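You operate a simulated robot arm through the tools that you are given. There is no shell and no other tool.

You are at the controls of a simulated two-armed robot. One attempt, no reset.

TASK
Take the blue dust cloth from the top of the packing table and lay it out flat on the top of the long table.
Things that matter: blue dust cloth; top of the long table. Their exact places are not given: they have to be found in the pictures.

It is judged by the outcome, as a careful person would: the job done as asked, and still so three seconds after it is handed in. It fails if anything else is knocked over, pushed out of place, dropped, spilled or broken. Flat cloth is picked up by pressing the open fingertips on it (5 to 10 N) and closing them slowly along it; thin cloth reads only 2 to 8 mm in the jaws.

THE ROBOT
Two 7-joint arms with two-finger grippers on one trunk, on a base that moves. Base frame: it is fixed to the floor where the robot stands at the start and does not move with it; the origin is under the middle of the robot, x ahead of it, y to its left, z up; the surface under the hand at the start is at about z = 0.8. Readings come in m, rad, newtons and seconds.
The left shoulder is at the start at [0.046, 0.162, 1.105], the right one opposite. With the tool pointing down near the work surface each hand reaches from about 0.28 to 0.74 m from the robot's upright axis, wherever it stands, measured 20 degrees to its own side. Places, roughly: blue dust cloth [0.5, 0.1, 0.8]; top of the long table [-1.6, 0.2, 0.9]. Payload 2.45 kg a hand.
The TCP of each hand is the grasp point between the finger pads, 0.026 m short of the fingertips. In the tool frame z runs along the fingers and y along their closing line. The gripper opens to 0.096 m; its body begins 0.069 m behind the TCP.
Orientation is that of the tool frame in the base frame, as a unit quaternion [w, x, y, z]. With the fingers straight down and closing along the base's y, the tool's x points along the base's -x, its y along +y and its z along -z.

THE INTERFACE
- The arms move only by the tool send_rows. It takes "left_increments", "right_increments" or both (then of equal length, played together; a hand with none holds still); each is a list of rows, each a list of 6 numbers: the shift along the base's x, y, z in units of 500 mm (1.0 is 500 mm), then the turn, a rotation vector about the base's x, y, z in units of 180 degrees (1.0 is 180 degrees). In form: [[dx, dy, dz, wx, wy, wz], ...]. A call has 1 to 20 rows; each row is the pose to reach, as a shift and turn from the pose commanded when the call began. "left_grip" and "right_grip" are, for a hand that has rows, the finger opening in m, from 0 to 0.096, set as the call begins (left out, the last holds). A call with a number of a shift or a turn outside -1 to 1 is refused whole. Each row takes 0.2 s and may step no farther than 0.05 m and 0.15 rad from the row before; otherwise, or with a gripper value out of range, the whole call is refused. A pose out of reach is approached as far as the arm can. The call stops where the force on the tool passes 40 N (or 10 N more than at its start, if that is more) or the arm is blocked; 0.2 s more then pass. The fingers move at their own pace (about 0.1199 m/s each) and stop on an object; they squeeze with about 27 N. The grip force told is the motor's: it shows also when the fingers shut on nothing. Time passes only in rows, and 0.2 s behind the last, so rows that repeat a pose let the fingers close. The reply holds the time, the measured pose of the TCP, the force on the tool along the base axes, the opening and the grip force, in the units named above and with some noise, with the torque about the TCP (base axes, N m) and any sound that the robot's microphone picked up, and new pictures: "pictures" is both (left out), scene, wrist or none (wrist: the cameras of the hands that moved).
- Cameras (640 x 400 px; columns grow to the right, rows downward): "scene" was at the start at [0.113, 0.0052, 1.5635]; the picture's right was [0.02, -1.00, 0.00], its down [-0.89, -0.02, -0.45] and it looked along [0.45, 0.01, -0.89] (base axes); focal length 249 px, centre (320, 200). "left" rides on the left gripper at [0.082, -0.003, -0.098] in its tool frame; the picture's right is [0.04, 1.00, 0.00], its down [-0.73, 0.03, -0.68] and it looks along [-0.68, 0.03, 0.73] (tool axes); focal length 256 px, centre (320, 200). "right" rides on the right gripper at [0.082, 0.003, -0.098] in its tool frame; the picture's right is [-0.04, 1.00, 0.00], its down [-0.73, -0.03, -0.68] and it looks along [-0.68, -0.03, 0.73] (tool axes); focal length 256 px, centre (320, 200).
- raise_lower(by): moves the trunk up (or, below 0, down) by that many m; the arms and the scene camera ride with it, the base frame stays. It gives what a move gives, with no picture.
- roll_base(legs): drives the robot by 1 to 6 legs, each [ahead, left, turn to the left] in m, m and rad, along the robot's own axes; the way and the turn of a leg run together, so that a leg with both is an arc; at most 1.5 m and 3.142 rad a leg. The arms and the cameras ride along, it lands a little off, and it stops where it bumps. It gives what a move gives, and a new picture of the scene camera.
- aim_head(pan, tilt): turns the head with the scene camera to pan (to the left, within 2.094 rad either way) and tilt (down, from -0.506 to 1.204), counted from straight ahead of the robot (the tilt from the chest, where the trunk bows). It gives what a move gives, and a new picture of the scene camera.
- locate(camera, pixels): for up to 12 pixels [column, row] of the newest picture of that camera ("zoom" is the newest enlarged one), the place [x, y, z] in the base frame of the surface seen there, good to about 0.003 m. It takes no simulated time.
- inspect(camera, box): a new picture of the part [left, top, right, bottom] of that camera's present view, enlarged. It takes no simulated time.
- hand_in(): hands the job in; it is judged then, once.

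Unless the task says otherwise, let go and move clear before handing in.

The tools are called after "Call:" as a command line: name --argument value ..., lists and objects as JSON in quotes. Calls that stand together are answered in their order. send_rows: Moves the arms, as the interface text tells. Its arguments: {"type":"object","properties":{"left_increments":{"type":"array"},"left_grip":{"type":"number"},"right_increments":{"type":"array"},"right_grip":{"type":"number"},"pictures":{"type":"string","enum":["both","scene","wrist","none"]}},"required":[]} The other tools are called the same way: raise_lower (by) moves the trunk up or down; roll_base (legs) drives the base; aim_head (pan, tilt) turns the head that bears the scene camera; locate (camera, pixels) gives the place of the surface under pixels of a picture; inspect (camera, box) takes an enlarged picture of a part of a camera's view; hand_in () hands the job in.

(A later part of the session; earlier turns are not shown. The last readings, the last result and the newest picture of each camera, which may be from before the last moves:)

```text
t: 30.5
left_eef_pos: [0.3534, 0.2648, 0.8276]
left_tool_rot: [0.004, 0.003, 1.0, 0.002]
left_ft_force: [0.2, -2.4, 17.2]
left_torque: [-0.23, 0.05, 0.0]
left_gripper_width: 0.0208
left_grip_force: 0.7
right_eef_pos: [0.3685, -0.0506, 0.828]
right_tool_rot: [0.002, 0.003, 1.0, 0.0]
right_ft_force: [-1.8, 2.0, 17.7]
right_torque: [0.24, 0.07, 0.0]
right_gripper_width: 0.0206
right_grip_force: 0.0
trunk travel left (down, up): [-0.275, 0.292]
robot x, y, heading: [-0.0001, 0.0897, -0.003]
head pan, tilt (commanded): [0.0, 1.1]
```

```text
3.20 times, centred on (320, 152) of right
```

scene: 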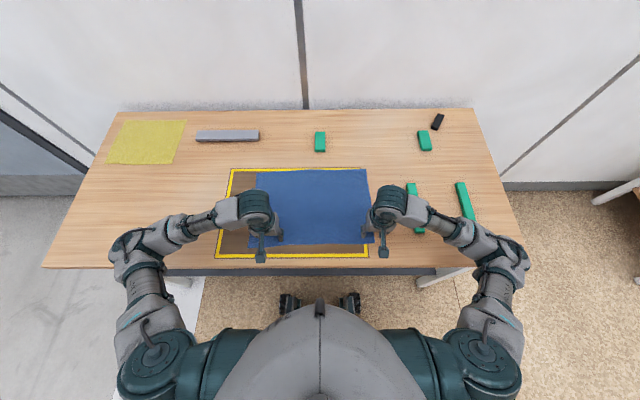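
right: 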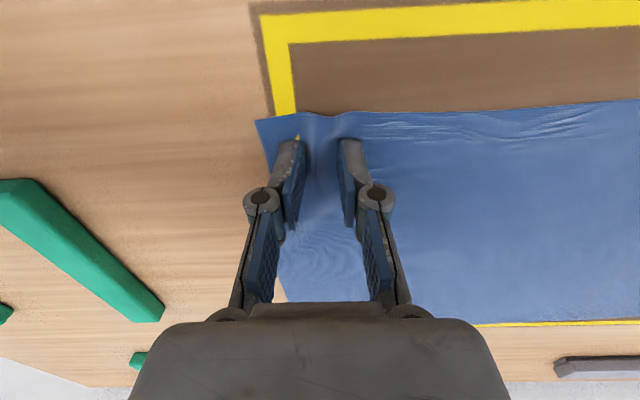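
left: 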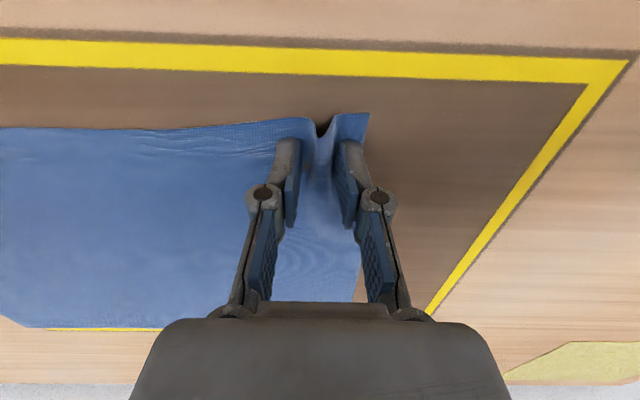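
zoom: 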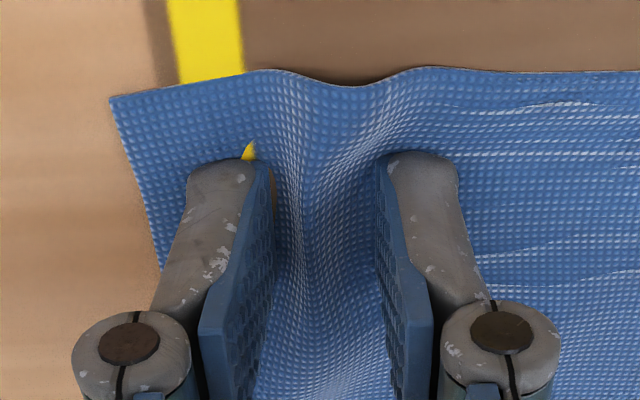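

Both jaws now hold a ridge of cloth (right zoom at (330,200)). I'll keep closing: 0.012, then fully.

Call:
send_rows --left_increments '[[0, 0, 0.001, 0, 0, 0], [0, 0, 0.001, 0, 0, 0]]' --right_increments '[[0, 0, 0.001, 0, 0, 0], [0, 0, 0.001, 0, 0, 0]]' --left_grip 0.012 --right_grip 0.012 --pictures "none"

Call:
send_rows --left_increments '[[0, 0, 0.0006, 0, 0, 0], [0, 0, 0.0006, 0, 0, 0], [0, 0, 0.0006, 0, 0, 0]]' --right_increments '[[0, 0, 0.0006, 0, 0, 0], [0, 0, 0.0006, 0, 0, 0], [0, 0, 0.0006, 0, 0, 0]]' --left_grip 0.0 --right_grip 0.0 --pictures "wrist"

```text
t: 31.1
left_eef_pos: [0.3555, 0.267, 0.8272]
left_tool_rot: [0.004, 0.003, 1.0, 0.001]
left_ft_force: [-0.5, -2.8, 5.7]
left_torque: [-0.04, 0.06, 0.01]
left_gripper_width: 0.0121
left_grip_force: 0.8
right_eef_pos: [0.3682, -0.0512, 0.8274]
right_tool_rot: [0.001, 0.002, 1.0, -0.001]
right_ft_force: [-1.6, 1.7, 11.9]
right_torque: [0.07, 0.07, -0.03]
right_gripper_width: 0.0113
right_grip_force: 0.1
trunk travel left (down, up): [-0.275, 0.292]
robot x, y, heading: [0.0007, 0.088, -0.002]
head pan, tilt (commanded): [0.0, 1.1]
```

```text
t: 31.9
left_eef_pos: [0.3555, 0.2661, 0.8269]
left_tool_rot: [0.004, 0.003, 1.0, 0.001]
left_ft_force: [-0.2, -4.2, 0.2]
left_torque: [-0.12, -0.01, 0.01]
left_gripper_width: 0.0066
left_grip_force: 26.8
right_eef_pos: [0.3691, -0.0501, 0.8263]
right_tool_rot: [0.001, 0.001, 1.0, 0.001]
right_ft_force: [0.7, 4.3, 0.6]
right_torque: [0.13, 0.01, 0.02]
right_gripper_width: 0.0024
right_grip_force: 24.8
trunk travel left (down, up): [-0.275, 0.292]
robot x, y, heading: [0.0037, 0.0893, 0.002]
head pan, tilt (commanded): [0.0, 1.1]
```

right: 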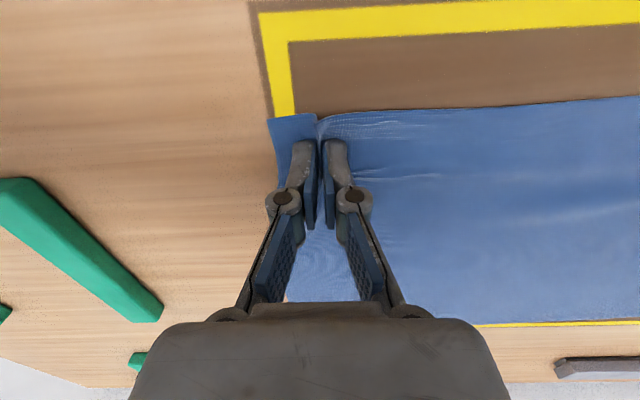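
left: 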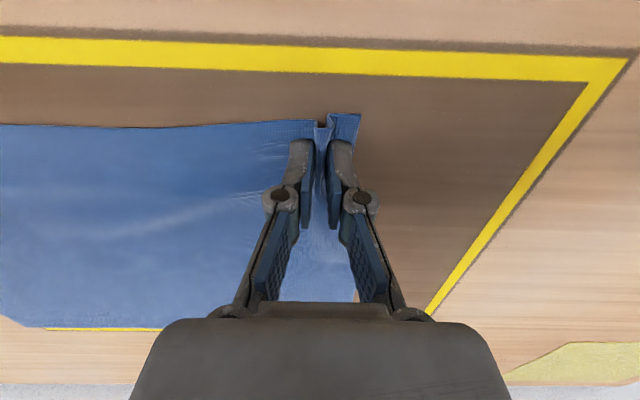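

Grips hold: left 6.6 mm, right 2.4 mm, ~25 N each; lateral ±4 N shows the near edge is taut. I'll lift 6 cm slowly, bringing hands together by a few mm, and check.

Call:
send_rows --left_increments '[[0, -0.004, 0.015, 0, 0, 0], [0, -0.008, 0.03, 0, 0, 0], [0, -0.008, 0.05, 0, 0, 0], [0, -0.008, 0.07, 0, 0, 0], [0, -0.008, 0.09, 0, 0, 0], [0, -0.008, 0.12, 0, 0, 0], [0, -0.008, 0.12, 0, 0, 0]]' --right_increments '[[0, 0.004, 0.015, 0, 0, 0], [0, 0.008, 0.03, 0, 0, 0], [0, 0.008, 0.05, 0, 0, 0], [0, 0.008, 0.07, 0, 0, 0], [0, 0.008, 0.09, 0, 0, 0], [0, 0.008, 0.12, 0, 0, 0], [0, 0.008, 0.12, 0, 0, 0]]' --pictures "both"

```text
t: 33.5
left_eef_pos: [0.3555, 0.2624, 0.8873]
left_tool_rot: [0.004, 0.002, 1.0, 0.002]
left_ft_force: [0.3, -0.2, 0.2]
left_torque: [-0.02, 0.02, 0.03]
left_gripper_width: 0.0067
left_grip_force: 26.6
right_eef_pos: [0.3688, -0.0467, 0.8879]
right_tool_rot: [0.001, 0.002, 1.0, 0.0]
right_ft_force: [-0.3, 1.4, -0.4]
right_torque: [0.05, 0.02, -0.02]
right_gripper_width: 0.004
right_grip_force: 26.1
trunk travel left (down, up): [-0.275, 0.292]
robot x, y, heading: [-0.0021, 0.0875, 0.003]
head pan, tilt (commanded): [0.0, 1.1]
```

scene: 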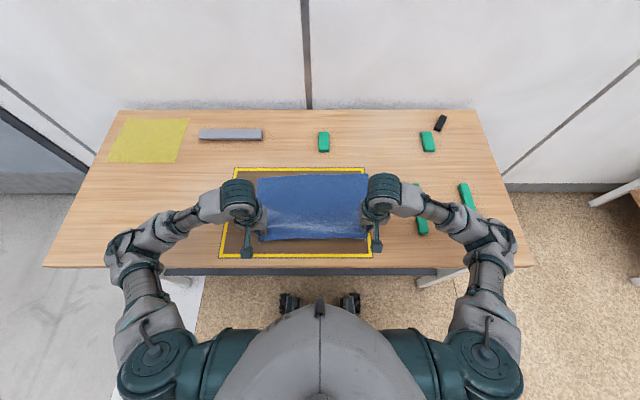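
right: 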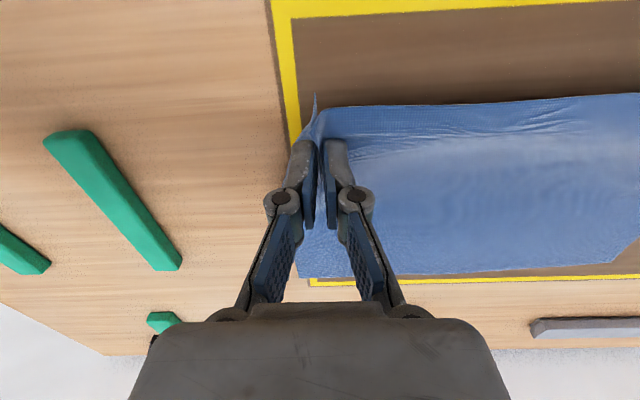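
left: 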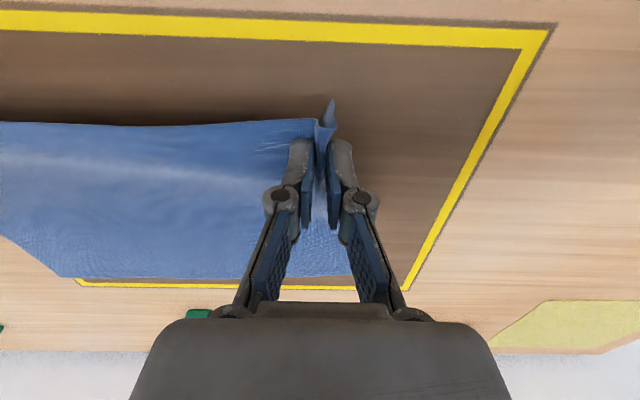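

Both corners are held and lifting cleanly (left image (325,130), right image (315,130)). I'll continue up another 0.2 m with the arms.

Call:
send_rows --left_increments '[[0, 0, 0.04, 0, 0, 0], [0.01, 0, 0.08, 0, 0, 0], [0.02, 0, 0.12, 0, 0, 0], [0.03, 0, 0.16, 0, 0, 0], [0.04, 0, 0.2, 0, 0, 0], [0.05, 0, 0.24, 0, 0, 0], [0.06, 0, 0.28, 0, 0, 0], [0.08, 0, 0.32, 0, 0, 0], [0.1, 0, 0.36, 0, 0, 0], [0.1, 0, 0.4, 0, 0, 0], [0.1, 0, 0.4, 0, 0, 0]]' --right_increments '[[0, 0, 0.04, 0, 0, 0], [0.007, 0, 0.08, 0, 0, 0], [0.014, 0, 0.12, 0, 0, 0], [0.021, 0, 0.16, 0, 0, 0], [0.028, 0, 0.2, 0, 0, 0], [0.035, 0, 0.24, 0, 0, 0], [0.042, 0, 0.28, 0, 0, 0], [0.056, 0, 0.32, 0, 0, 0], [0.073, 0, 0.36, 0, 0, 0], [0.073, 0, 0.4, 0, 0, 0], [0.073, 0, 0.4, 0, 0, 0]]' --pictures "both"

```text
t: 35.9
left_eef_pos: [0.4068, 0.2621, 1.0873]
left_tool_rot: [0.003, 0.003, 1.0, 0.002]
left_ft_force: [0.2, -2.3, 0.1]
left_torque: [-0.06, 0.04, 0.05]
left_gripper_width: 0.0063
left_grip_force: 27.3
right_eef_pos: [0.4058, -0.047, 1.087]
right_tool_rot: [0.001, 0.002, 1.0, 0.0]
right_ft_force: [0.3, 1.6, -1.9]
right_torque: [0.05, -0.01, -0.02]
right_gripper_width: 0.0017
right_grip_force: 24.5
trunk travel left (down, up): [-0.275, 0.292]
robot x, y, heading: [-0.0008, 0.0882, 0.001]
head pan, tilt (commanded): [0.0, 1.1]
```

scene: 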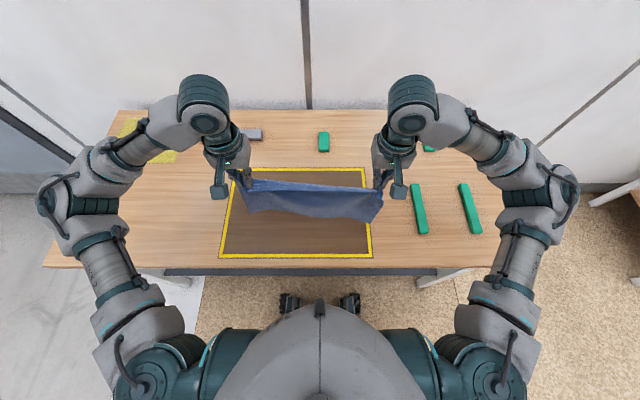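
right: 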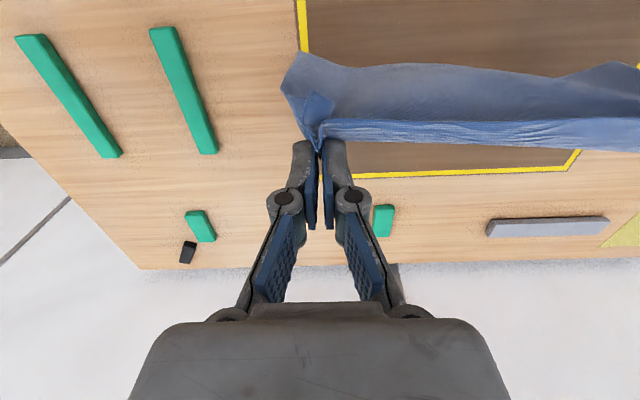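
left: 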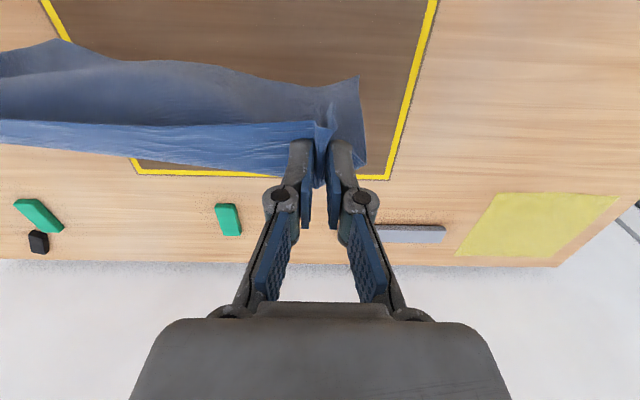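

The cloth hangs freely between the hands. Right opening reads only 1.7 mm, so I'll zoom in to check how well its corner is held.

Call:
inspect --camera "right" --box '[240, 30, 400, 130]'

Call:
inspect --camera "scene" --box '[180, 120, 440, 270]'

Call:
inspect --camera "right" --box '[260, 110, 380, 240]'

```text
4.00 times, centred on (320, 80) of right
```

zoom: 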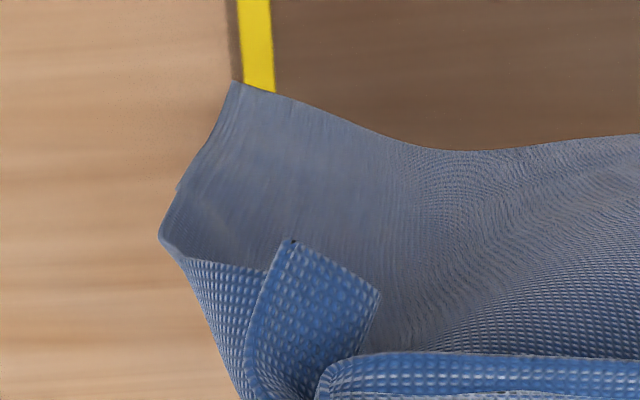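

```text
2.46 times, centred on (310, 195) of scene
```

zoom: 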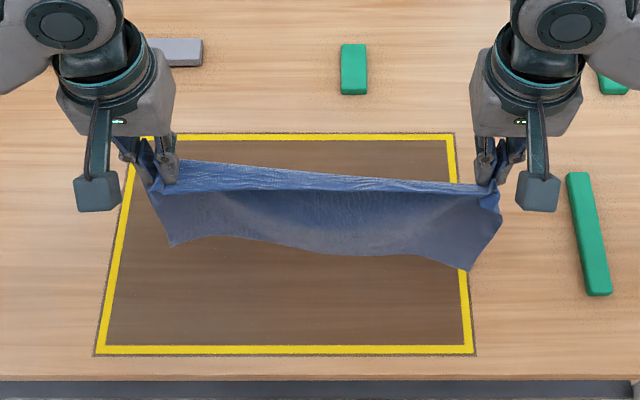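

```text
3.08 times, centred on (320, 175) of right
```

zoom: 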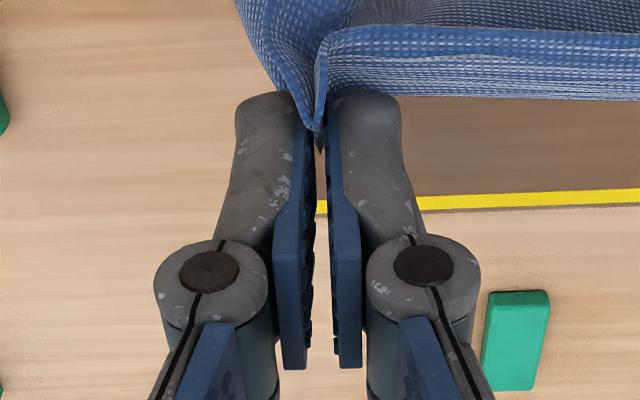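

The right pinch is shallow but secure-looking at the tips. Before driving, I'll check base extents and shelf positions with locate, then relax the lateral tension slightly.

Call:
locate --camera "scene" --pixels '[[290, 299], [350, 299], [300, 271], [200, 271], [420, 271], [300, 264], [240, 300], [320, 290], [300, 200], [260, 215], [370, 228]]'

Call:
send_rows --left_increments '[[0, -0.005, 0, 0, 0, 0], [0, -0.01, 0, 0, 0, 0], [0, -0.01, 0, 0, 0, 0]]' --right_increments '[[0, 0.005, 0, 0, 0, 0], [0, 0.01, 0, 0, 0, 0], [0, 0.01, 0, 0, 0, 0]]' --pictures "none"

Call:
raise_lower --by 0.12

```text
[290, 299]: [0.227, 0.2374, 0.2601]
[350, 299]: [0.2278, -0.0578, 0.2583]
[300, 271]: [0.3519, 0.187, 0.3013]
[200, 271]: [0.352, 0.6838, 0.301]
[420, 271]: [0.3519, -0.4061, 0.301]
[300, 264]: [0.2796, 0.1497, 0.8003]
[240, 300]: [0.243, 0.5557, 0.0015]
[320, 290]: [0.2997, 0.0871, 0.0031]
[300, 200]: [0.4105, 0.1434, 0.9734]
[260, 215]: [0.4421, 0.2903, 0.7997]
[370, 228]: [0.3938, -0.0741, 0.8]
```

```text
t: 36.7
left_eef_pos: [0.4055, 0.2552, 1.0882]
left_tool_rot: [0.004, 0.003, 1.0, 0.002]
left_ft_force: [-0.2, -0.4, -0.1]
left_torque: [0.0, -0.03, 0.02]
left_gripper_width: 0.0064
left_grip_force: 27.0
right_eef_pos: [0.4065, -0.0407, 1.0874]
right_tool_rot: [0.002, 0.001, 1.0, 0.0]
right_ft_force: [-1.3, -0.1, 2.1]
right_torque: [0.01, 0.06, 0.02]
right_gripper_width: 0.0013
right_grip_force: 24.3
trunk travel left (down, up): [-0.275, 0.292]
robot x, y, heading: [0.0019, 0.0877, -0.001]
head pan, tilt (commanded): [0.0, 1.1]
```

```text
t: 38.2
left_eef_pos: [0.4064, 0.2569, 1.2066]
left_tool_rot: [0.003, 0.004, 1.0, 0.002]
left_ft_force: [0.4, 0.2, 0.2]
left_torque: [0.01, 0.03, 0.02]
left_gripper_width: 0.0064
left_grip_force: 26.7
right_eef_pos: [0.4067, -0.0423, 1.2072]
right_tool_rot: [0.001, 0.003, 1.0, 0.0]
right_ft_force: [0.4, 2.1, 0.9]
right_torque: [0.06, 0.02, -0.01]
right_gripper_width: 0.0023
right_grip_force: 31.6
trunk travel left (down, up): [-0.395, 0.172]
robot x, y, heading: [0.0003, 0.0871, 0.001]
head pan, tilt (commanded): [0.0, 1.1]
```

Base front reaches ~0.25 m ahead of the axis; table clearance behind is ample (long table edge at x≈−1.23). Grip still fine after the raise, so I'll back up 0.45 m straight.

Call:
roll_base --legs '[[-0.2, 0, 0], [-0.25, 0, 0]]'

```text
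t: 41.2
left_eef_pos: [-0.0429, 0.2565, 1.2074]
left_tool_rot: [0.003, 0.004, 1.0, 0.002]
left_ft_force: [0.3, -0.3, 0.2]
left_torque: [0.0, -0.01, 0.04]
left_gripper_width: 0.0065
left_grip_force: 27.0
right_eef_pos: [-0.0443, -0.0423, 1.2064]
right_tool_rot: [0.001, 0.003, 1.0, 0.001]
right_ft_force: [0.1, -0.2, 2.2]
right_torque: [0.05, -0.03, 0.03]
right_gripper_width: 0.0035
right_grip_force: 25.7
trunk travel left (down, up): [-0.395, 0.172]
robot x, y, heading: [-0.4475, 0.0903, -0.001]
head pan, tilt (commanded): [0.0, 1.1]
```

scene: 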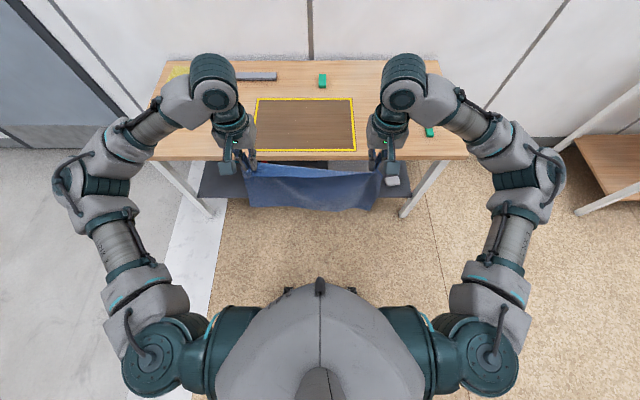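

Backed up cleanly to x≈−0.45; the cloth hangs at (315,190) between the hands and the packing table looks undisturbed. Now I'll turn left about half a turn in gentle legs.

Call:
roll_base --legs '[[0, 0, 0.8], [0, 0, 0.77]]'

```text
t: 45.8
left_eef_pos: [-0.6179, 0.4895, 1.2088]
left_tool_rot: [0.002, -0.706, 0.708, 0.006]
left_ft_force: [1.0, 1.0, 0.3]
left_torque: [0.01, -0.01, -0.01]
left_gripper_width: 0.0012
left_grip_force: 23.6
right_eef_pos: [-0.3182, 0.4905, 1.2085]
right_tool_rot: [-0.002, 0.708, -0.707, -0.003]
right_ft_force: [0.4, 0.9, 0.6]
right_torque: [0.03, 0.01, -0.01]
right_gripper_width: 0.0035
right_grip_force: 24.6
trunk travel left (down, up): [-0.395, 0.172]
robot x, y, heading: [-0.4507, 0.0891, 1.58]
head pan, tilt (commanded): [0.0, 1.1]
```

scene: 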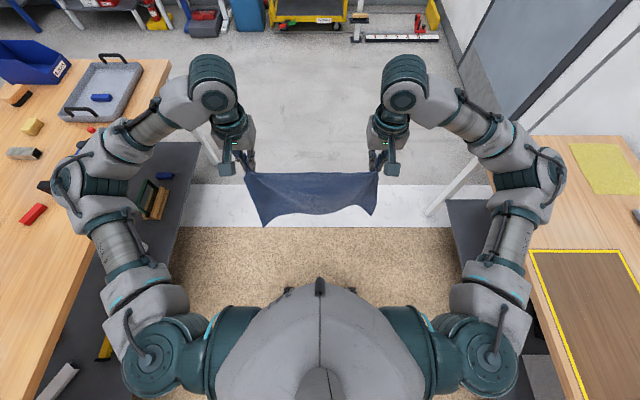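

Left opening dropped from 6.5 to 1.2 mm during the turn — possible slip. In the scene the cloth still spans from (245,175) to (378,175); I'll zoom in on both grips.

Call:
inspect --camera "left" --box '[200, 60, 440, 240]'

Call:
inspect --camera "right" --box '[200, 60, 440, 240]'

Call:
inspect --camera "scene" --box '[200, 110, 420, 240]'

```text
2.22 times, centred on (320, 150) of left
```

zoom: 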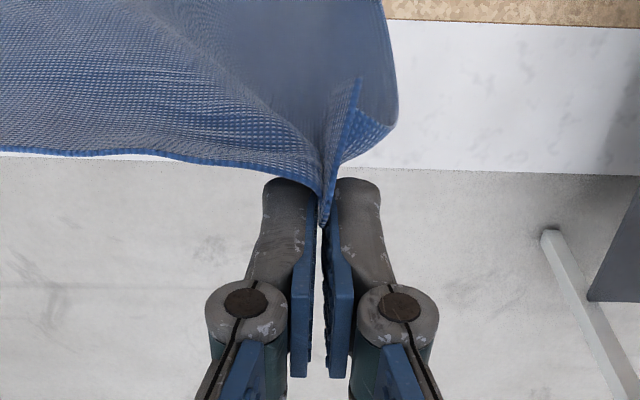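

```text
2.22 times, centred on (320, 150) of right
```

zoom: 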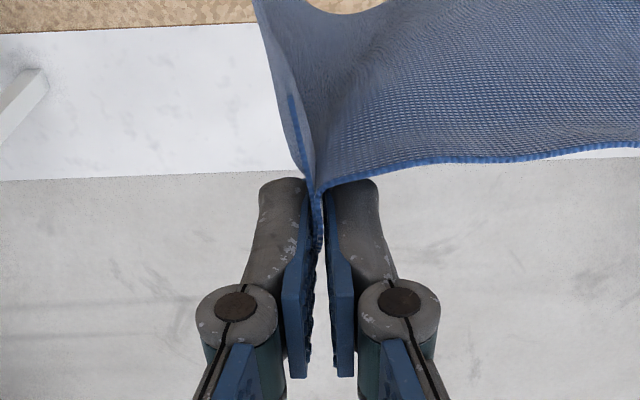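

```text
2.91 times, centred on (310, 175) of scene
```

zoom: 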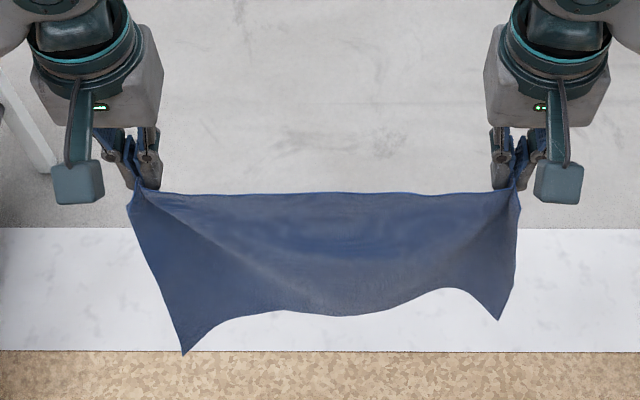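

Both tips still hold the cloth's top edge at its corners, and it hangs open. I'll finish the turn (another ~1.56 rad) in smaller legs.

Call:
roll_base --legs '[[0, 0, 0.52], [0, 0, 0.52], [0, 0, 0.52]]'

Call:
inspect --camera "left" --box '[200, 60, 440, 240]'

Call:
inspect --camera "right" --box '[200, 60, 440, 240]'

```text
t: 50.6
left_eef_pos: [-0.8492, -0.0771, 1.2105]
left_tool_rot: [0.002, 1.0, -0.006, -0.007]
left_ft_force: [-1.2, -0.5, 0.5]
left_torque: [-0.04, -0.02, 0.0]
left_gripper_width: 0.0025
left_grip_force: 25.1
right_eef_pos: [-0.847, 0.2201, 1.2095]
right_tool_rot: [-0.001, 1.0, -0.004, -0.005]
right_ft_force: [0.6, 0.9, 0.1]
right_torque: [-0.06, 0.04, 0.0]
right_gripper_width: 0.0033
right_grip_force: 24.4
trunk travel left (down, up): [-0.395, 0.172]
robot x, y, heading: [-0.4522, 0.0916, 3.136]
head pan, tilt (commanded): [0.0, 1.1]
```

scene: 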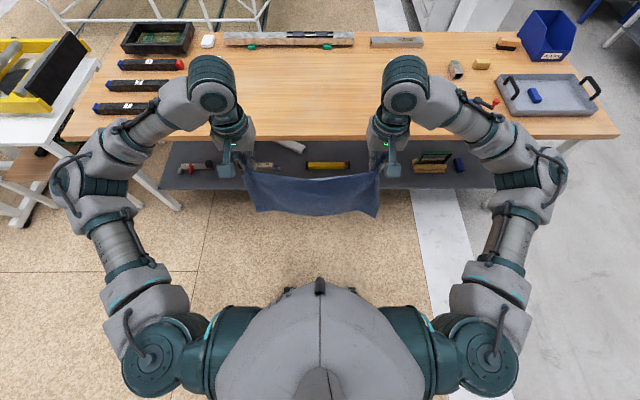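

```text
2.22 times, centred on (320, 150) of left
```

zoom: 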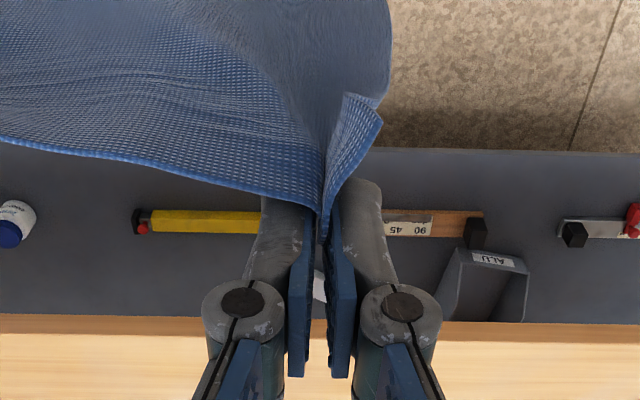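

```text
2.22 times, centred on (320, 150) of right
```

zoom: 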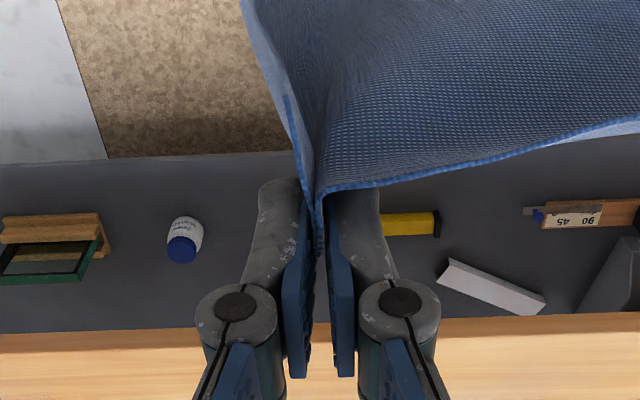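

The turn is done (heading 3.136), both corners still held. I'll map the long table's free area: near edge, the tubes at left, strip at the back, and items to the right.

Call:
locate --camera "scene" --pixels '[[300, 137], [300, 105], [252, 46], [326, 46], [183, 65], [420, 46], [300, 165], [450, 75], [497, 95], [465, 90], [350, 120], [315, 205]]'

Call:
inspect --camera "scene" --box '[100, 20, 420, 220]'

Call:
inspect --camera "scene" --box '[340, 20, 620, 195]'

```text
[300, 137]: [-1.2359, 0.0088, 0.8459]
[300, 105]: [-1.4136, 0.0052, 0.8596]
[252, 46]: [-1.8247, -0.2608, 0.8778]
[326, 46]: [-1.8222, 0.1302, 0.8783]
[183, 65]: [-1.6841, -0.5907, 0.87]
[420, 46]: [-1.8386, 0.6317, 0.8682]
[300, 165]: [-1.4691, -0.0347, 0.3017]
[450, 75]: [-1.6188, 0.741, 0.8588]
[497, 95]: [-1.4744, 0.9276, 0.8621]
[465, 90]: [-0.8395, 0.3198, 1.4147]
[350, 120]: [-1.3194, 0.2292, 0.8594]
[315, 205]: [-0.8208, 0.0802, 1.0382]
```

```text
2.00 times, centred on (260, 120) of scene
```

zoom: 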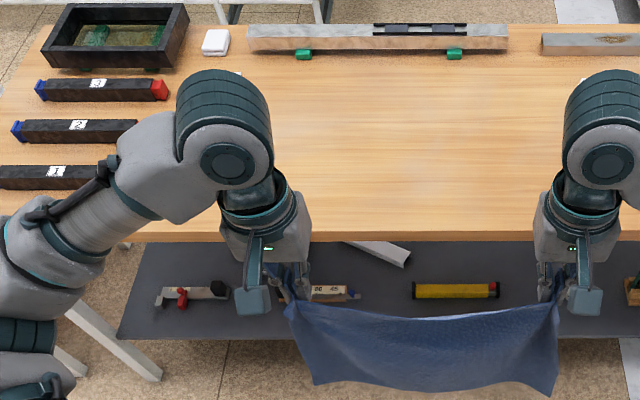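

```text
2.29 times, centred on (480, 108) of scene
```

zoom: 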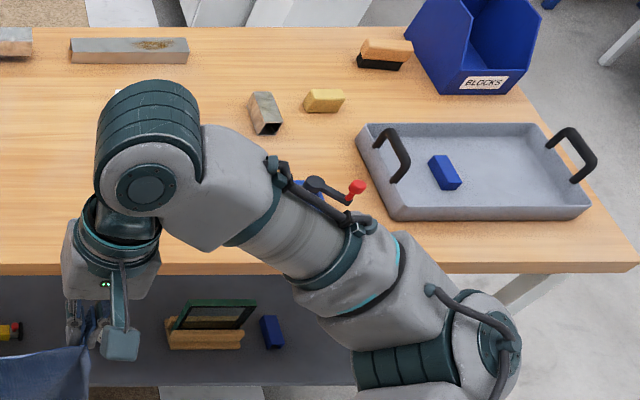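

Free zone on the table: y ≈ −0.25…0.42, x ≈ −1.24…−1.78, centred near my own y of 0.09. I'll raise the trunk 0.05 m for clearance and drive forward 0.42 m.

Call:
raise_lower --by 0.05

Call:
roll_base --legs '[[0.21, 0, 0], [0.21, 0, 0]]'

```text
t: 51.5
left_eef_pos: [-0.8446, -0.0789, 1.2618]
left_tool_rot: [0.002, 1.0, -0.005, -0.008]
left_ft_force: [-1.7, 2.2, -1.0]
left_torque: [0.09, 0.04, 0.05]
left_gripper_width: 0.0013
left_grip_force: 27.2
right_eef_pos: [-0.8444, 0.22, 1.2616]
right_tool_rot: [0.0, 1.0, -0.004, -0.006]
right_ft_force: [-0.3, -3.2, -3.1]
right_torque: [-0.04, 0.03, -0.05]
right_gripper_width: 0.0023
right_grip_force: 24.4
trunk travel left (down, up): [-0.445, 0.122]
robot x, y, heading: [-0.4527, 0.0891, 3.142]
head pan, tilt (commanded): [0.0, 1.1]
```

```text
t: 54.4
left_eef_pos: [-1.2629, -0.076, 1.2638]
left_tool_rot: [0.003, 1.0, -0.004, -0.011]
left_ft_force: [0.0, -0.7, 0.0]
left_torque: [-0.01, 0.01, 0.01]
left_gripper_width: 0.0021
left_grip_force: 24.9
right_eef_pos: [-1.2623, 0.2212, 1.2631]
right_tool_rot: [0.001, 1.0, -0.004, -0.008]
right_ft_force: [0.1, 0.1, 0.4]
right_torque: [-0.04, 0.0, -0.02]
right_gripper_width: 0.0011
right_grip_force: 23.0
trunk travel left (down, up): [-0.445, 0.122]
robot x, y, heading: [-0.8715, 0.0913, 3.14]
head pan, tilt (commanded): [0.0, 1.1]
```

scene: 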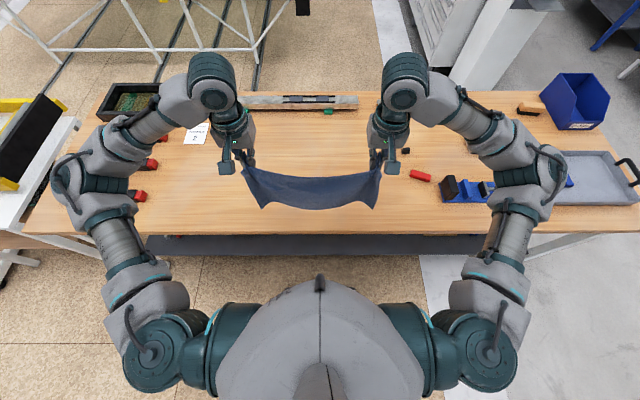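

Now at x≈−0.87, the cloth hangs over the table's near part at (310,190). I'll check its hanging bottom edge height, and creep forward 0.04 m for better reach.

Call:
locate --camera "scene" --pixels '[[264, 205], [374, 206], [320, 207], [250, 172], [378, 174], [310, 180], [300, 232], [420, 176], [405, 151], [196, 134], [452, 188]]'

Call:
roll_base --legs '[[0.04, 0, 0]]'

```text
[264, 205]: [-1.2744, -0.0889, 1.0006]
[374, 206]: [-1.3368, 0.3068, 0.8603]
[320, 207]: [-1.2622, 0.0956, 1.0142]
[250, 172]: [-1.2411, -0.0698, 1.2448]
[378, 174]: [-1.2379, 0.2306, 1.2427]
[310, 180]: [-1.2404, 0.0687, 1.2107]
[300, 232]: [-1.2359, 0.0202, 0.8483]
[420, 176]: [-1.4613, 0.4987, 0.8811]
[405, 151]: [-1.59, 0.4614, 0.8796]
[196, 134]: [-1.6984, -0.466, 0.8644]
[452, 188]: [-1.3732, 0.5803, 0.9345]
```

```text
t: 55.2
left_eef_pos: [-1.2981, -0.0763, 1.2666]
left_tool_rot: [0.001, 1.0, -0.006, -0.013]
left_ft_force: [-0.2, 1.2, 1.0]
left_torque: [0.02, 0.0, 0.01]
left_gripper_width: 0.0007
left_grip_force: 25.6
right_eef_pos: [-1.2969, 0.2208, 1.2649]
right_tool_rot: [0.0, 1.0, -0.003, -0.01]
right_ft_force: [0.6, 1.4, 1.0]
right_torque: [0.01, 0.01, 0.07]
right_gripper_width: 0.001
right_grip_force: 27.0
trunk travel left (down, up): [-0.445, 0.122]
robot x, y, heading: [-0.9145, 0.0907, 3.142]
head pan, tilt (commanded): [0.0, 1.1]
```

scene: 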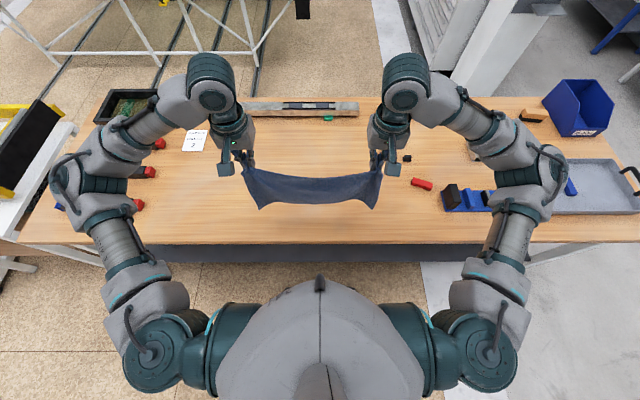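

Cloth's lower edge is about 0.24 m below the tips. I'll extend both arms 0.25 m forward over the table (−x) gently, descending slightly, keeping the bottom edge above the surface.

Call:
send_rows --left_increments '[[-0.02, 0, 0, 0, 0, 0], [-0.05, 0, 0, 0, 0, 0], [-0.1, 0, 0, 0, 0, 0], [-0.15, 0, -0.01, 0, 0, 0], [-0.2, 0, -0.02, 0, 0, 0], [-0.25, 0, -0.04, 0, 0, 0], [-0.3, 0, -0.06, 0, 0, 0], [-0.35, 0, -0.08, 0, 0, 0], [-0.4, 0, -0.1, 0, 0, 0], [-0.45, 0, -0.12, 0, 0, 0], [-0.48, 0, -0.13, 0, 0, 0], [-0.5, 0, -0.14, 0, 0, 0], [-0.5, 0, -0.14, 0, 0, 0]]' --right_increments '[[-0.02, 0, 0, 0, 0, 0], [-0.05, 0, 0, 0, 0, 0], [-0.1, 0, 0, 0, 0, 0], [-0.15, 0, -0.01, 0, 0, 0], [-0.2, 0, -0.02, 0, 0, 0], [-0.25, 0, -0.04, 0, 0, 0], [-0.3, 0, -0.06, 0, 0, 0], [-0.35, 0, -0.08, 0, 0, 0], [-0.4, 0, -0.1, 0, 0, 0], [-0.45, 0, -0.12, 0, 0, 0], [-0.48, 0, -0.13, 0, 0, 0], [-0.5, 0, -0.14, 0, 0, 0], [-0.5, 0, -0.14, 0, 0, 0]]' --pictures "both"

```text
t: 58.0
left_eef_pos: [-1.5526, -0.0762, 1.1953]
left_tool_rot: [0.002, 1.0, -0.005, -0.012]
left_ft_force: [-0.6, 1.5, -0.2]
left_torque: [-0.01, 0.02, 0.04]
left_gripper_width: 0.0031
left_grip_force: 25.1
right_eef_pos: [-1.5533, 0.2216, 1.195]
right_tool_rot: [0.001, 1.0, -0.002, -0.009]
right_ft_force: [0.6, -0.4, 0.0]
right_torque: [0.04, -0.01, -0.03]
right_gripper_width: 0.0032
right_grip_force: 24.7
trunk travel left (down, up): [-0.445, 0.122]
robot x, y, heading: [-0.9136, 0.0936, 3.14]
head pan, tilt (commanded): [0.0, 1.1]
```

scene: 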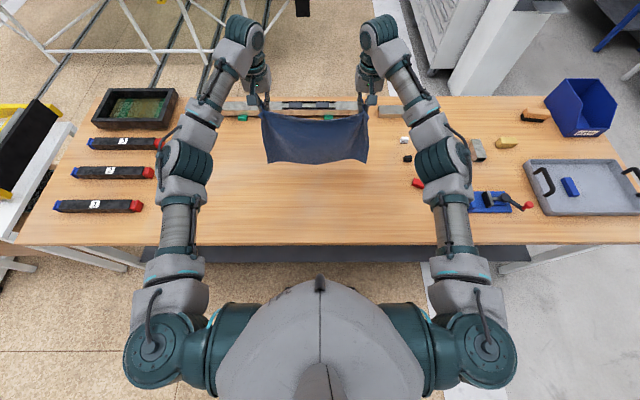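
right: 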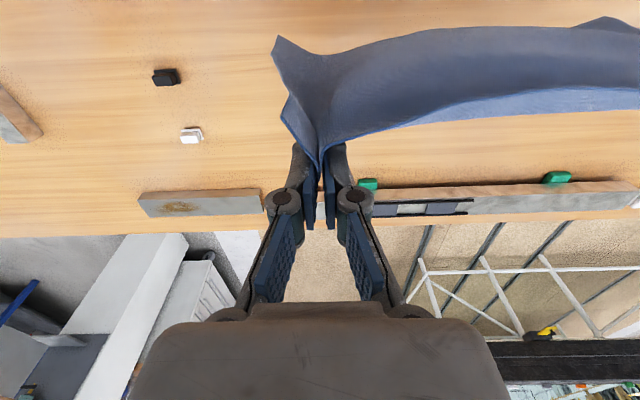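
left: 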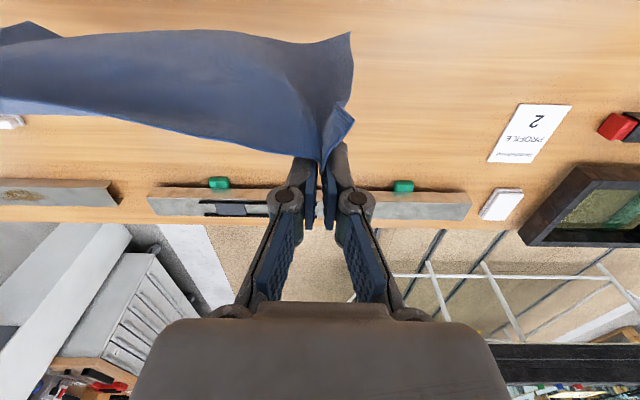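

The hands are at x≈−1.553 with the cloth hanging over clear tabletop. I'll locate its bottom edge relative to the table.

Call:
locate --camera "scene" --pixels '[[267, 160], [290, 161], [318, 158], [345, 160], [365, 160], [264, 115], [366, 118], [315, 115], [315, 140]]'

Call:
inspect --camera "scene" --box '[230, 80, 400, 190]'

```text
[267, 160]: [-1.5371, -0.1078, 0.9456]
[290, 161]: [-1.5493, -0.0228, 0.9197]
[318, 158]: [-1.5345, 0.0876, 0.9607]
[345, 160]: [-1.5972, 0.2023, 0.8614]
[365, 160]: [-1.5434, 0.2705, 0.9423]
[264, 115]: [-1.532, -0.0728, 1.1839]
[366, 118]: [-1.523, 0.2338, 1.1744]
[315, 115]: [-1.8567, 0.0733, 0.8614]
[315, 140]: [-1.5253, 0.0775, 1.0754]
```

```text
3.64 times, centred on (315, 135) of scene
```

zoom: 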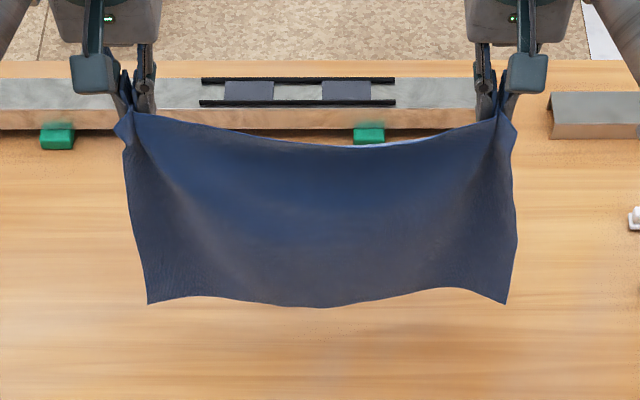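

Bottom edge hangs at x≈−1.54, roughly 0.25–0.275 m below the TCPs. I'll go 3.5 cm further out and lower until it is just above the table, spreading the hands a few mm to take up the sag.

Call:
send_rows --left_increments '[[-0.02, -0.002, -0.02, 0, 0, 0], [-0.04, -0.004, -0.04, 0, 0, 0], [-0.06, -0.006, -0.06, 0, 0, 0], [-0.07, -0.006, -0.08, 0, 0, 0], [-0.07, -0.006, -0.09, 0, 0, 0], [-0.07, -0.006, -0.1, 0, 0, 0], [-0.07, -0.006, -0.1, 0, 0, 0]]' --right_increments '[[-0.02, 0.002, -0.02, 0, 0, 0], [-0.04, 0.004, -0.04, 0, 0, 0], [-0.06, 0.006, -0.06, 0, 0, 0], [-0.07, 0.006, -0.08, 0, 0, 0], [-0.07, 0.006, -0.09, 0, 0, 0], [-0.07, 0.006, -0.1, 0, 0, 0], [-0.07, 0.006, -0.1, 0, 0, 0]]' --pictures "scene"

Call:
inspect --camera "scene" --box '[230, 80, 400, 190]'

```text
t: 59.6
left_eef_pos: [-1.5882, -0.081, 1.1441]
left_tool_rot: [0.002, 1.0, -0.005, -0.012]
left_ft_force: [-1.2, 0.7, 0.4]
left_torque: [-0.11, 0.01, -0.01]
left_gripper_width: 0.0021
left_grip_force: 30.0
right_eef_pos: [-1.5889, 0.2232, 1.1434]
right_tool_rot: [0.0, 1.0, -0.003, -0.009]
right_ft_force: [0.5, -2.0, 0.0]
right_torque: [-0.09, -0.03, -0.02]
right_gripper_width: 0.0026
right_grip_force: 31.3
trunk travel left (down, up): [-0.445, 0.122]
robot x, y, heading: [-0.9155, 0.0893, 3.139]
head pan, tilt (commanded): [0.0, 1.1]
```

scene: 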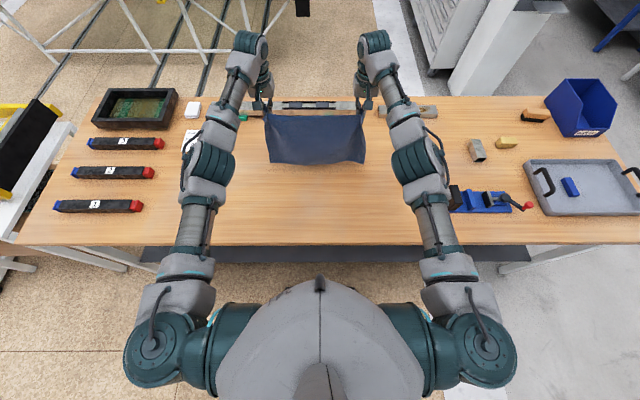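

```text
3.64 times, centred on (315, 135) of scene
```

zoom: 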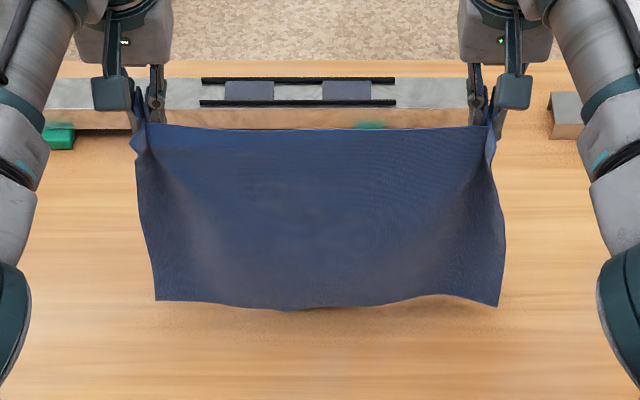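

The top edge is now straight and the lower edge almost touches at (300,308) of the zoom. I'll start the laying arc: hands move back toward me (+x) while lowering, so the free edge stays on the far side.

Call:
send_rows --left_increments '[[0.0496, 0, -0.014, 0, 0, 0], [0.0988, 0, -0.0196, 0, 0, 0], [0.1474, 0, -0.029, 0, 0, 0], [0.193, 0, -0.0422, 0, 0, 0], [0.2374, 0, -0.0588, 0, 0, 0], [0.28, 0, -0.079, 0, 0, 0], [0.3188, 0, -0.1024, 0, 0, 0], [0.3554, 0, -0.129, 0, 0, 0], [0.3896, 0, -0.1584, 0, 0, 0]]' --right_increments '[[0.0496, 0, -0.014, 0, 0, 0], [0.0988, 0, -0.0196, 0, 0, 0], [0.1474, 0, -0.029, 0, 0, 0], [0.193, 0, -0.0422, 0, 0, 0], [0.2374, 0, -0.0588, 0, 0, 0], [0.28, 0, -0.079, 0, 0, 0], [0.3188, 0, -0.1024, 0, 0, 0], [0.3554, 0, -0.129, 0, 0, 0], [0.3896, 0, -0.1584, 0, 0, 0]]' --pictures "both"

Call:
inspect --camera "scene" --box '[210, 90, 430, 230]'

```text
t: 61.6
left_eef_pos: [-1.3906, -0.0782, 1.0654]
left_tool_rot: [0.001, 1.0, -0.006, -0.013]
left_ft_force: [-0.2, 1.6, 1.1]
left_torque: [-0.03, 0.02, 0.01]
left_gripper_width: 0.0015
left_grip_force: 27.8
right_eef_pos: [-1.3896, 0.2245, 1.0649]
right_tool_rot: [0.0, 1.0, -0.003, -0.01]
right_ft_force: [-1.2, -0.9, 0.2]
right_torque: [0.01, -0.01, -0.04]
right_gripper_width: 0.0019
right_grip_force: 28.6
trunk travel left (down, up): [-0.445, 0.122]
robot x, y, heading: [-0.9139, 0.0883, 3.142]
head pan, tilt (commanded): [0.0, 1.1]
```

scene: 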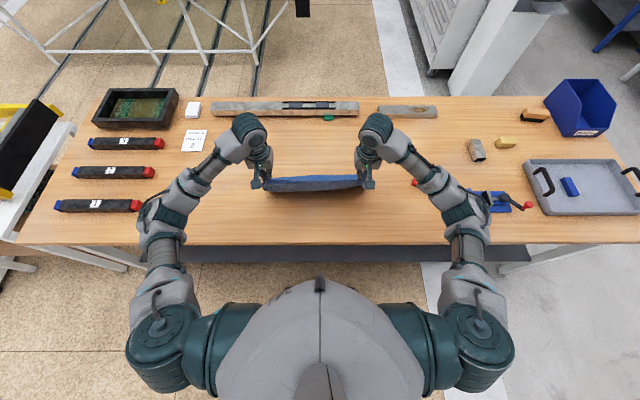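
right: 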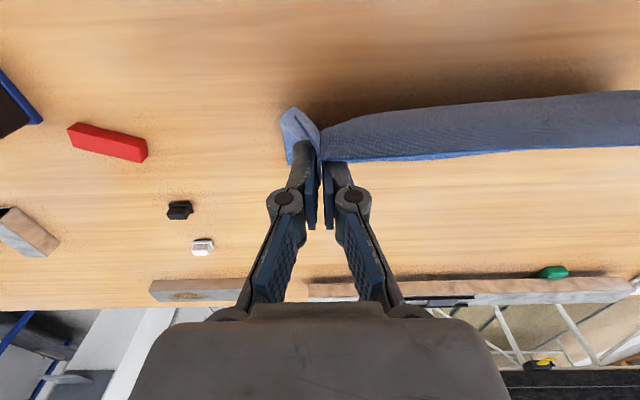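
left: 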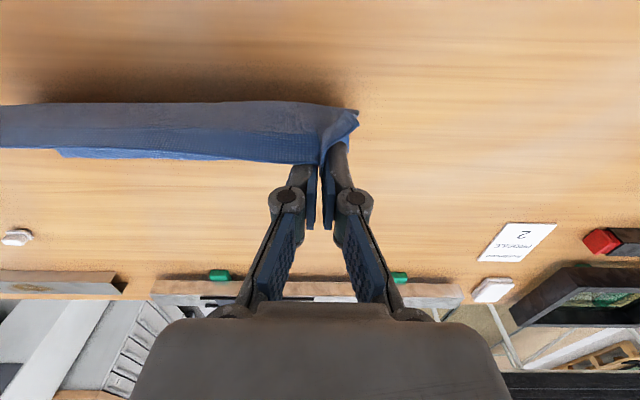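

```text
2.86 times, centred on (320, 160) of scene
```

zoom: 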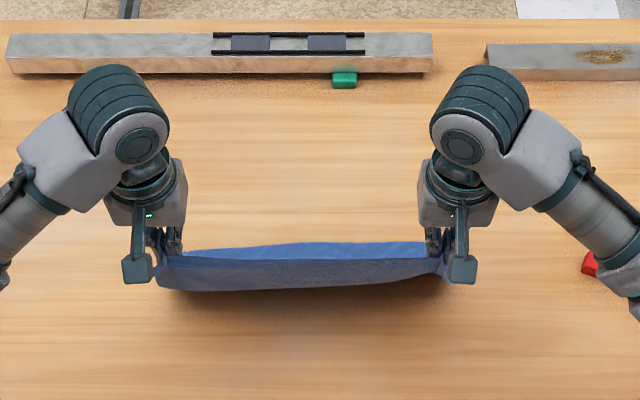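

The cloth seems to have slid with the hands: the far strip behind the top edge is narrow at (310,248) in the zoom. I'll locate its parts to understand its shape.

Call:
locate --camera "zoom" --pixels '[[300, 246], [300, 255], [300, 266], [300, 275], [300, 286], [200, 253], [400, 246], [200, 275], [400, 270], [300, 235], [165, 280]]'

Call:
inspect --camera "left" --box '[0, 70, 400, 230]'

Call:
locate --camera "left" --pixels '[[150, 108], [150, 125], [150, 140], [150, 150], [150, 157], [100, 153], [60, 153], [250, 115], [250, 150]]'

```text
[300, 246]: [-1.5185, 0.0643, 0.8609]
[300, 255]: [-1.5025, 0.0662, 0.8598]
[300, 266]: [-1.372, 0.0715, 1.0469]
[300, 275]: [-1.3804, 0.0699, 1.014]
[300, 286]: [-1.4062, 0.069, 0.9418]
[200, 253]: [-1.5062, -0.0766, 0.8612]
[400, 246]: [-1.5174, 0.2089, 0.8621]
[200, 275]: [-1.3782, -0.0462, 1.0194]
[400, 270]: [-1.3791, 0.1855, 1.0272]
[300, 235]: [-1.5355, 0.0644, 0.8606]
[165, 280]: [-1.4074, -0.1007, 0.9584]
```

```text
1.60 times, centred on (200, 150) of left
```

zoom: 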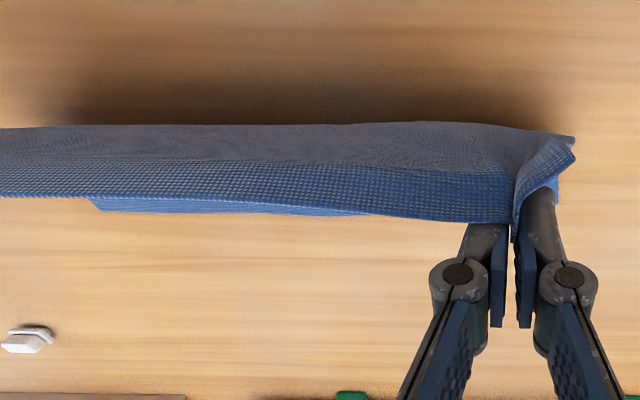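

```text
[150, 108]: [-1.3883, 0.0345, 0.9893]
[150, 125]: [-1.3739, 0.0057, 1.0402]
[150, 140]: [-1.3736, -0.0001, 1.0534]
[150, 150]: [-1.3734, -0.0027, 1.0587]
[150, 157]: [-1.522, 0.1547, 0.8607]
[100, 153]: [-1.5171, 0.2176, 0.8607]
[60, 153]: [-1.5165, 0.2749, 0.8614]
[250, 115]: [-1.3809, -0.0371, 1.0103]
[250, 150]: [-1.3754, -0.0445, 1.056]
```

The cloth is a taut "J": top at x≈−1.37, free edge on the table at x≈−1.52, so it slid ~6 cm and would end too near the table's edge. I'll lift back up and outward, then redo it starting further away.

Call:
send_rows --left_increments '[[-0.01, 0, 0.04, 0, 0, 0], [-0.03, 0, 0.08, 0, 0, 0], [-0.07, 0, 0.12, 0, 0, 0], [-0.12, 0, 0.16, 0, 0, 0], [-0.17, 0, 0.19, 0, 0, 0], [-0.22, 0, 0.22, 0, 0, 0], [-0.27, 0, 0.24, 0, 0, 0], [-0.32, 0, 0.25, 0, 0, 0], [-0.37, 0, 0.25, 0, 0, 0], [-0.4, 0, 0.25, 0, 0, 0], [-0.42, 0, 0.25, 0, 0, 0], [-0.42, 0, 0.25, 0, 0, 0]]' --right_increments '[[-0.01, 0, 0.04, 0, 0, 0], [-0.03, 0, 0.08, 0, 0, 0], [-0.07, 0, 0.12, 0, 0, 0], [-0.12, 0, 0.16, 0, 0, 0], [-0.17, 0, 0.19, 0, 0, 0], [-0.22, 0, 0.22, 0, 0, 0], [-0.27, 0, 0.24, 0, 0, 0], [-0.32, 0, 0.25, 0, 0, 0], [-0.37, 0, 0.25, 0, 0, 0], [-0.4, 0, 0.25, 0, 0, 0], [-0.42, 0, 0.25, 0, 0, 0], [-0.42, 0, 0.25, 0, 0, 0]]' --pictures "scene"

Call:
inspect --camera "scene" --box '[210, 80, 430, 220]'

Call:
locate --camera "scene" --pixels '[[300, 262], [350, 262], [300, 257], [300, 250], [300, 270], [335, 285]]'

```text
t: 64.2
left_eef_pos: [-1.5941, -0.0817, 1.1912]
left_tool_rot: [0.001, 1.0, -0.005, -0.011]
left_ft_force: [-1.4, 1.7, -0.2]
left_torque: [-0.01, 0.03, 0.02]
left_gripper_width: 0.0028
left_grip_force: 26.6
left hand out of reach, approached as far as the arm can: row 10, 11, 12
right_eef_pos: [-1.5905, 0.2266, 1.1887]
right_tool_rot: [0.0, 1.0, -0.003, -0.01]
right_ft_force: [-1.7, 0.1, 1.6]
right_torque: [-0.11, -0.04, -0.11]
right_gripper_width: 0.0024
right_grip_force: 23.6
right hand out of reach, approached as far as the arm can: row 10, 11, 12
trunk travel left (down, up): [-0.445, 0.122]
robot x, y, heading: [-0.9115, 0.0892, 3.139]
head pan, tilt (commanded): [0.0, 1.1]
```

scene: 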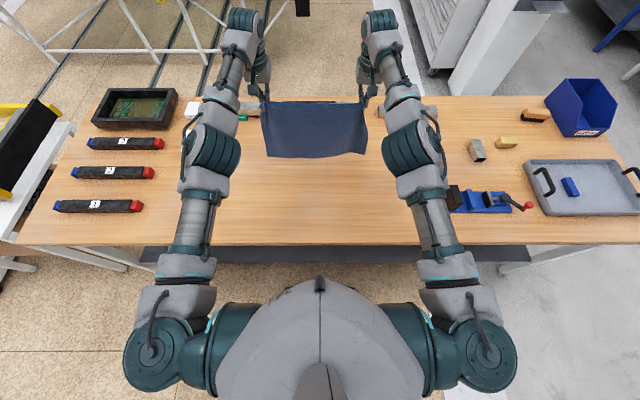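

```text
2.86 times, centred on (320, 150) of scene
```

zoom: 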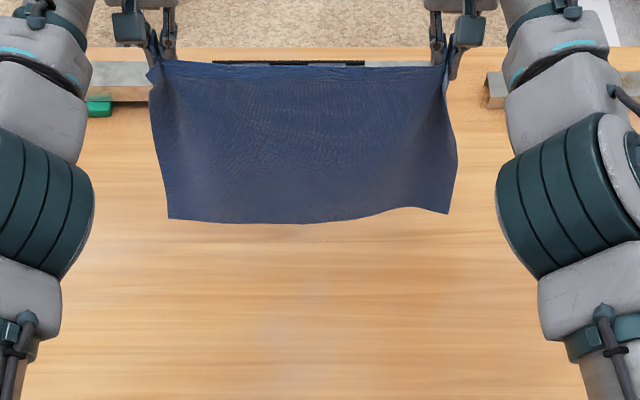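

```text
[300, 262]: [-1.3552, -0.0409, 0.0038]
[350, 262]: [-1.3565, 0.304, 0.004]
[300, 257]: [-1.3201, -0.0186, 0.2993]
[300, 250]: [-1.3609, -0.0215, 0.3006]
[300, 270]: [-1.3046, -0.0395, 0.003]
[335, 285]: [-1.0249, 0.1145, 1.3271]
```

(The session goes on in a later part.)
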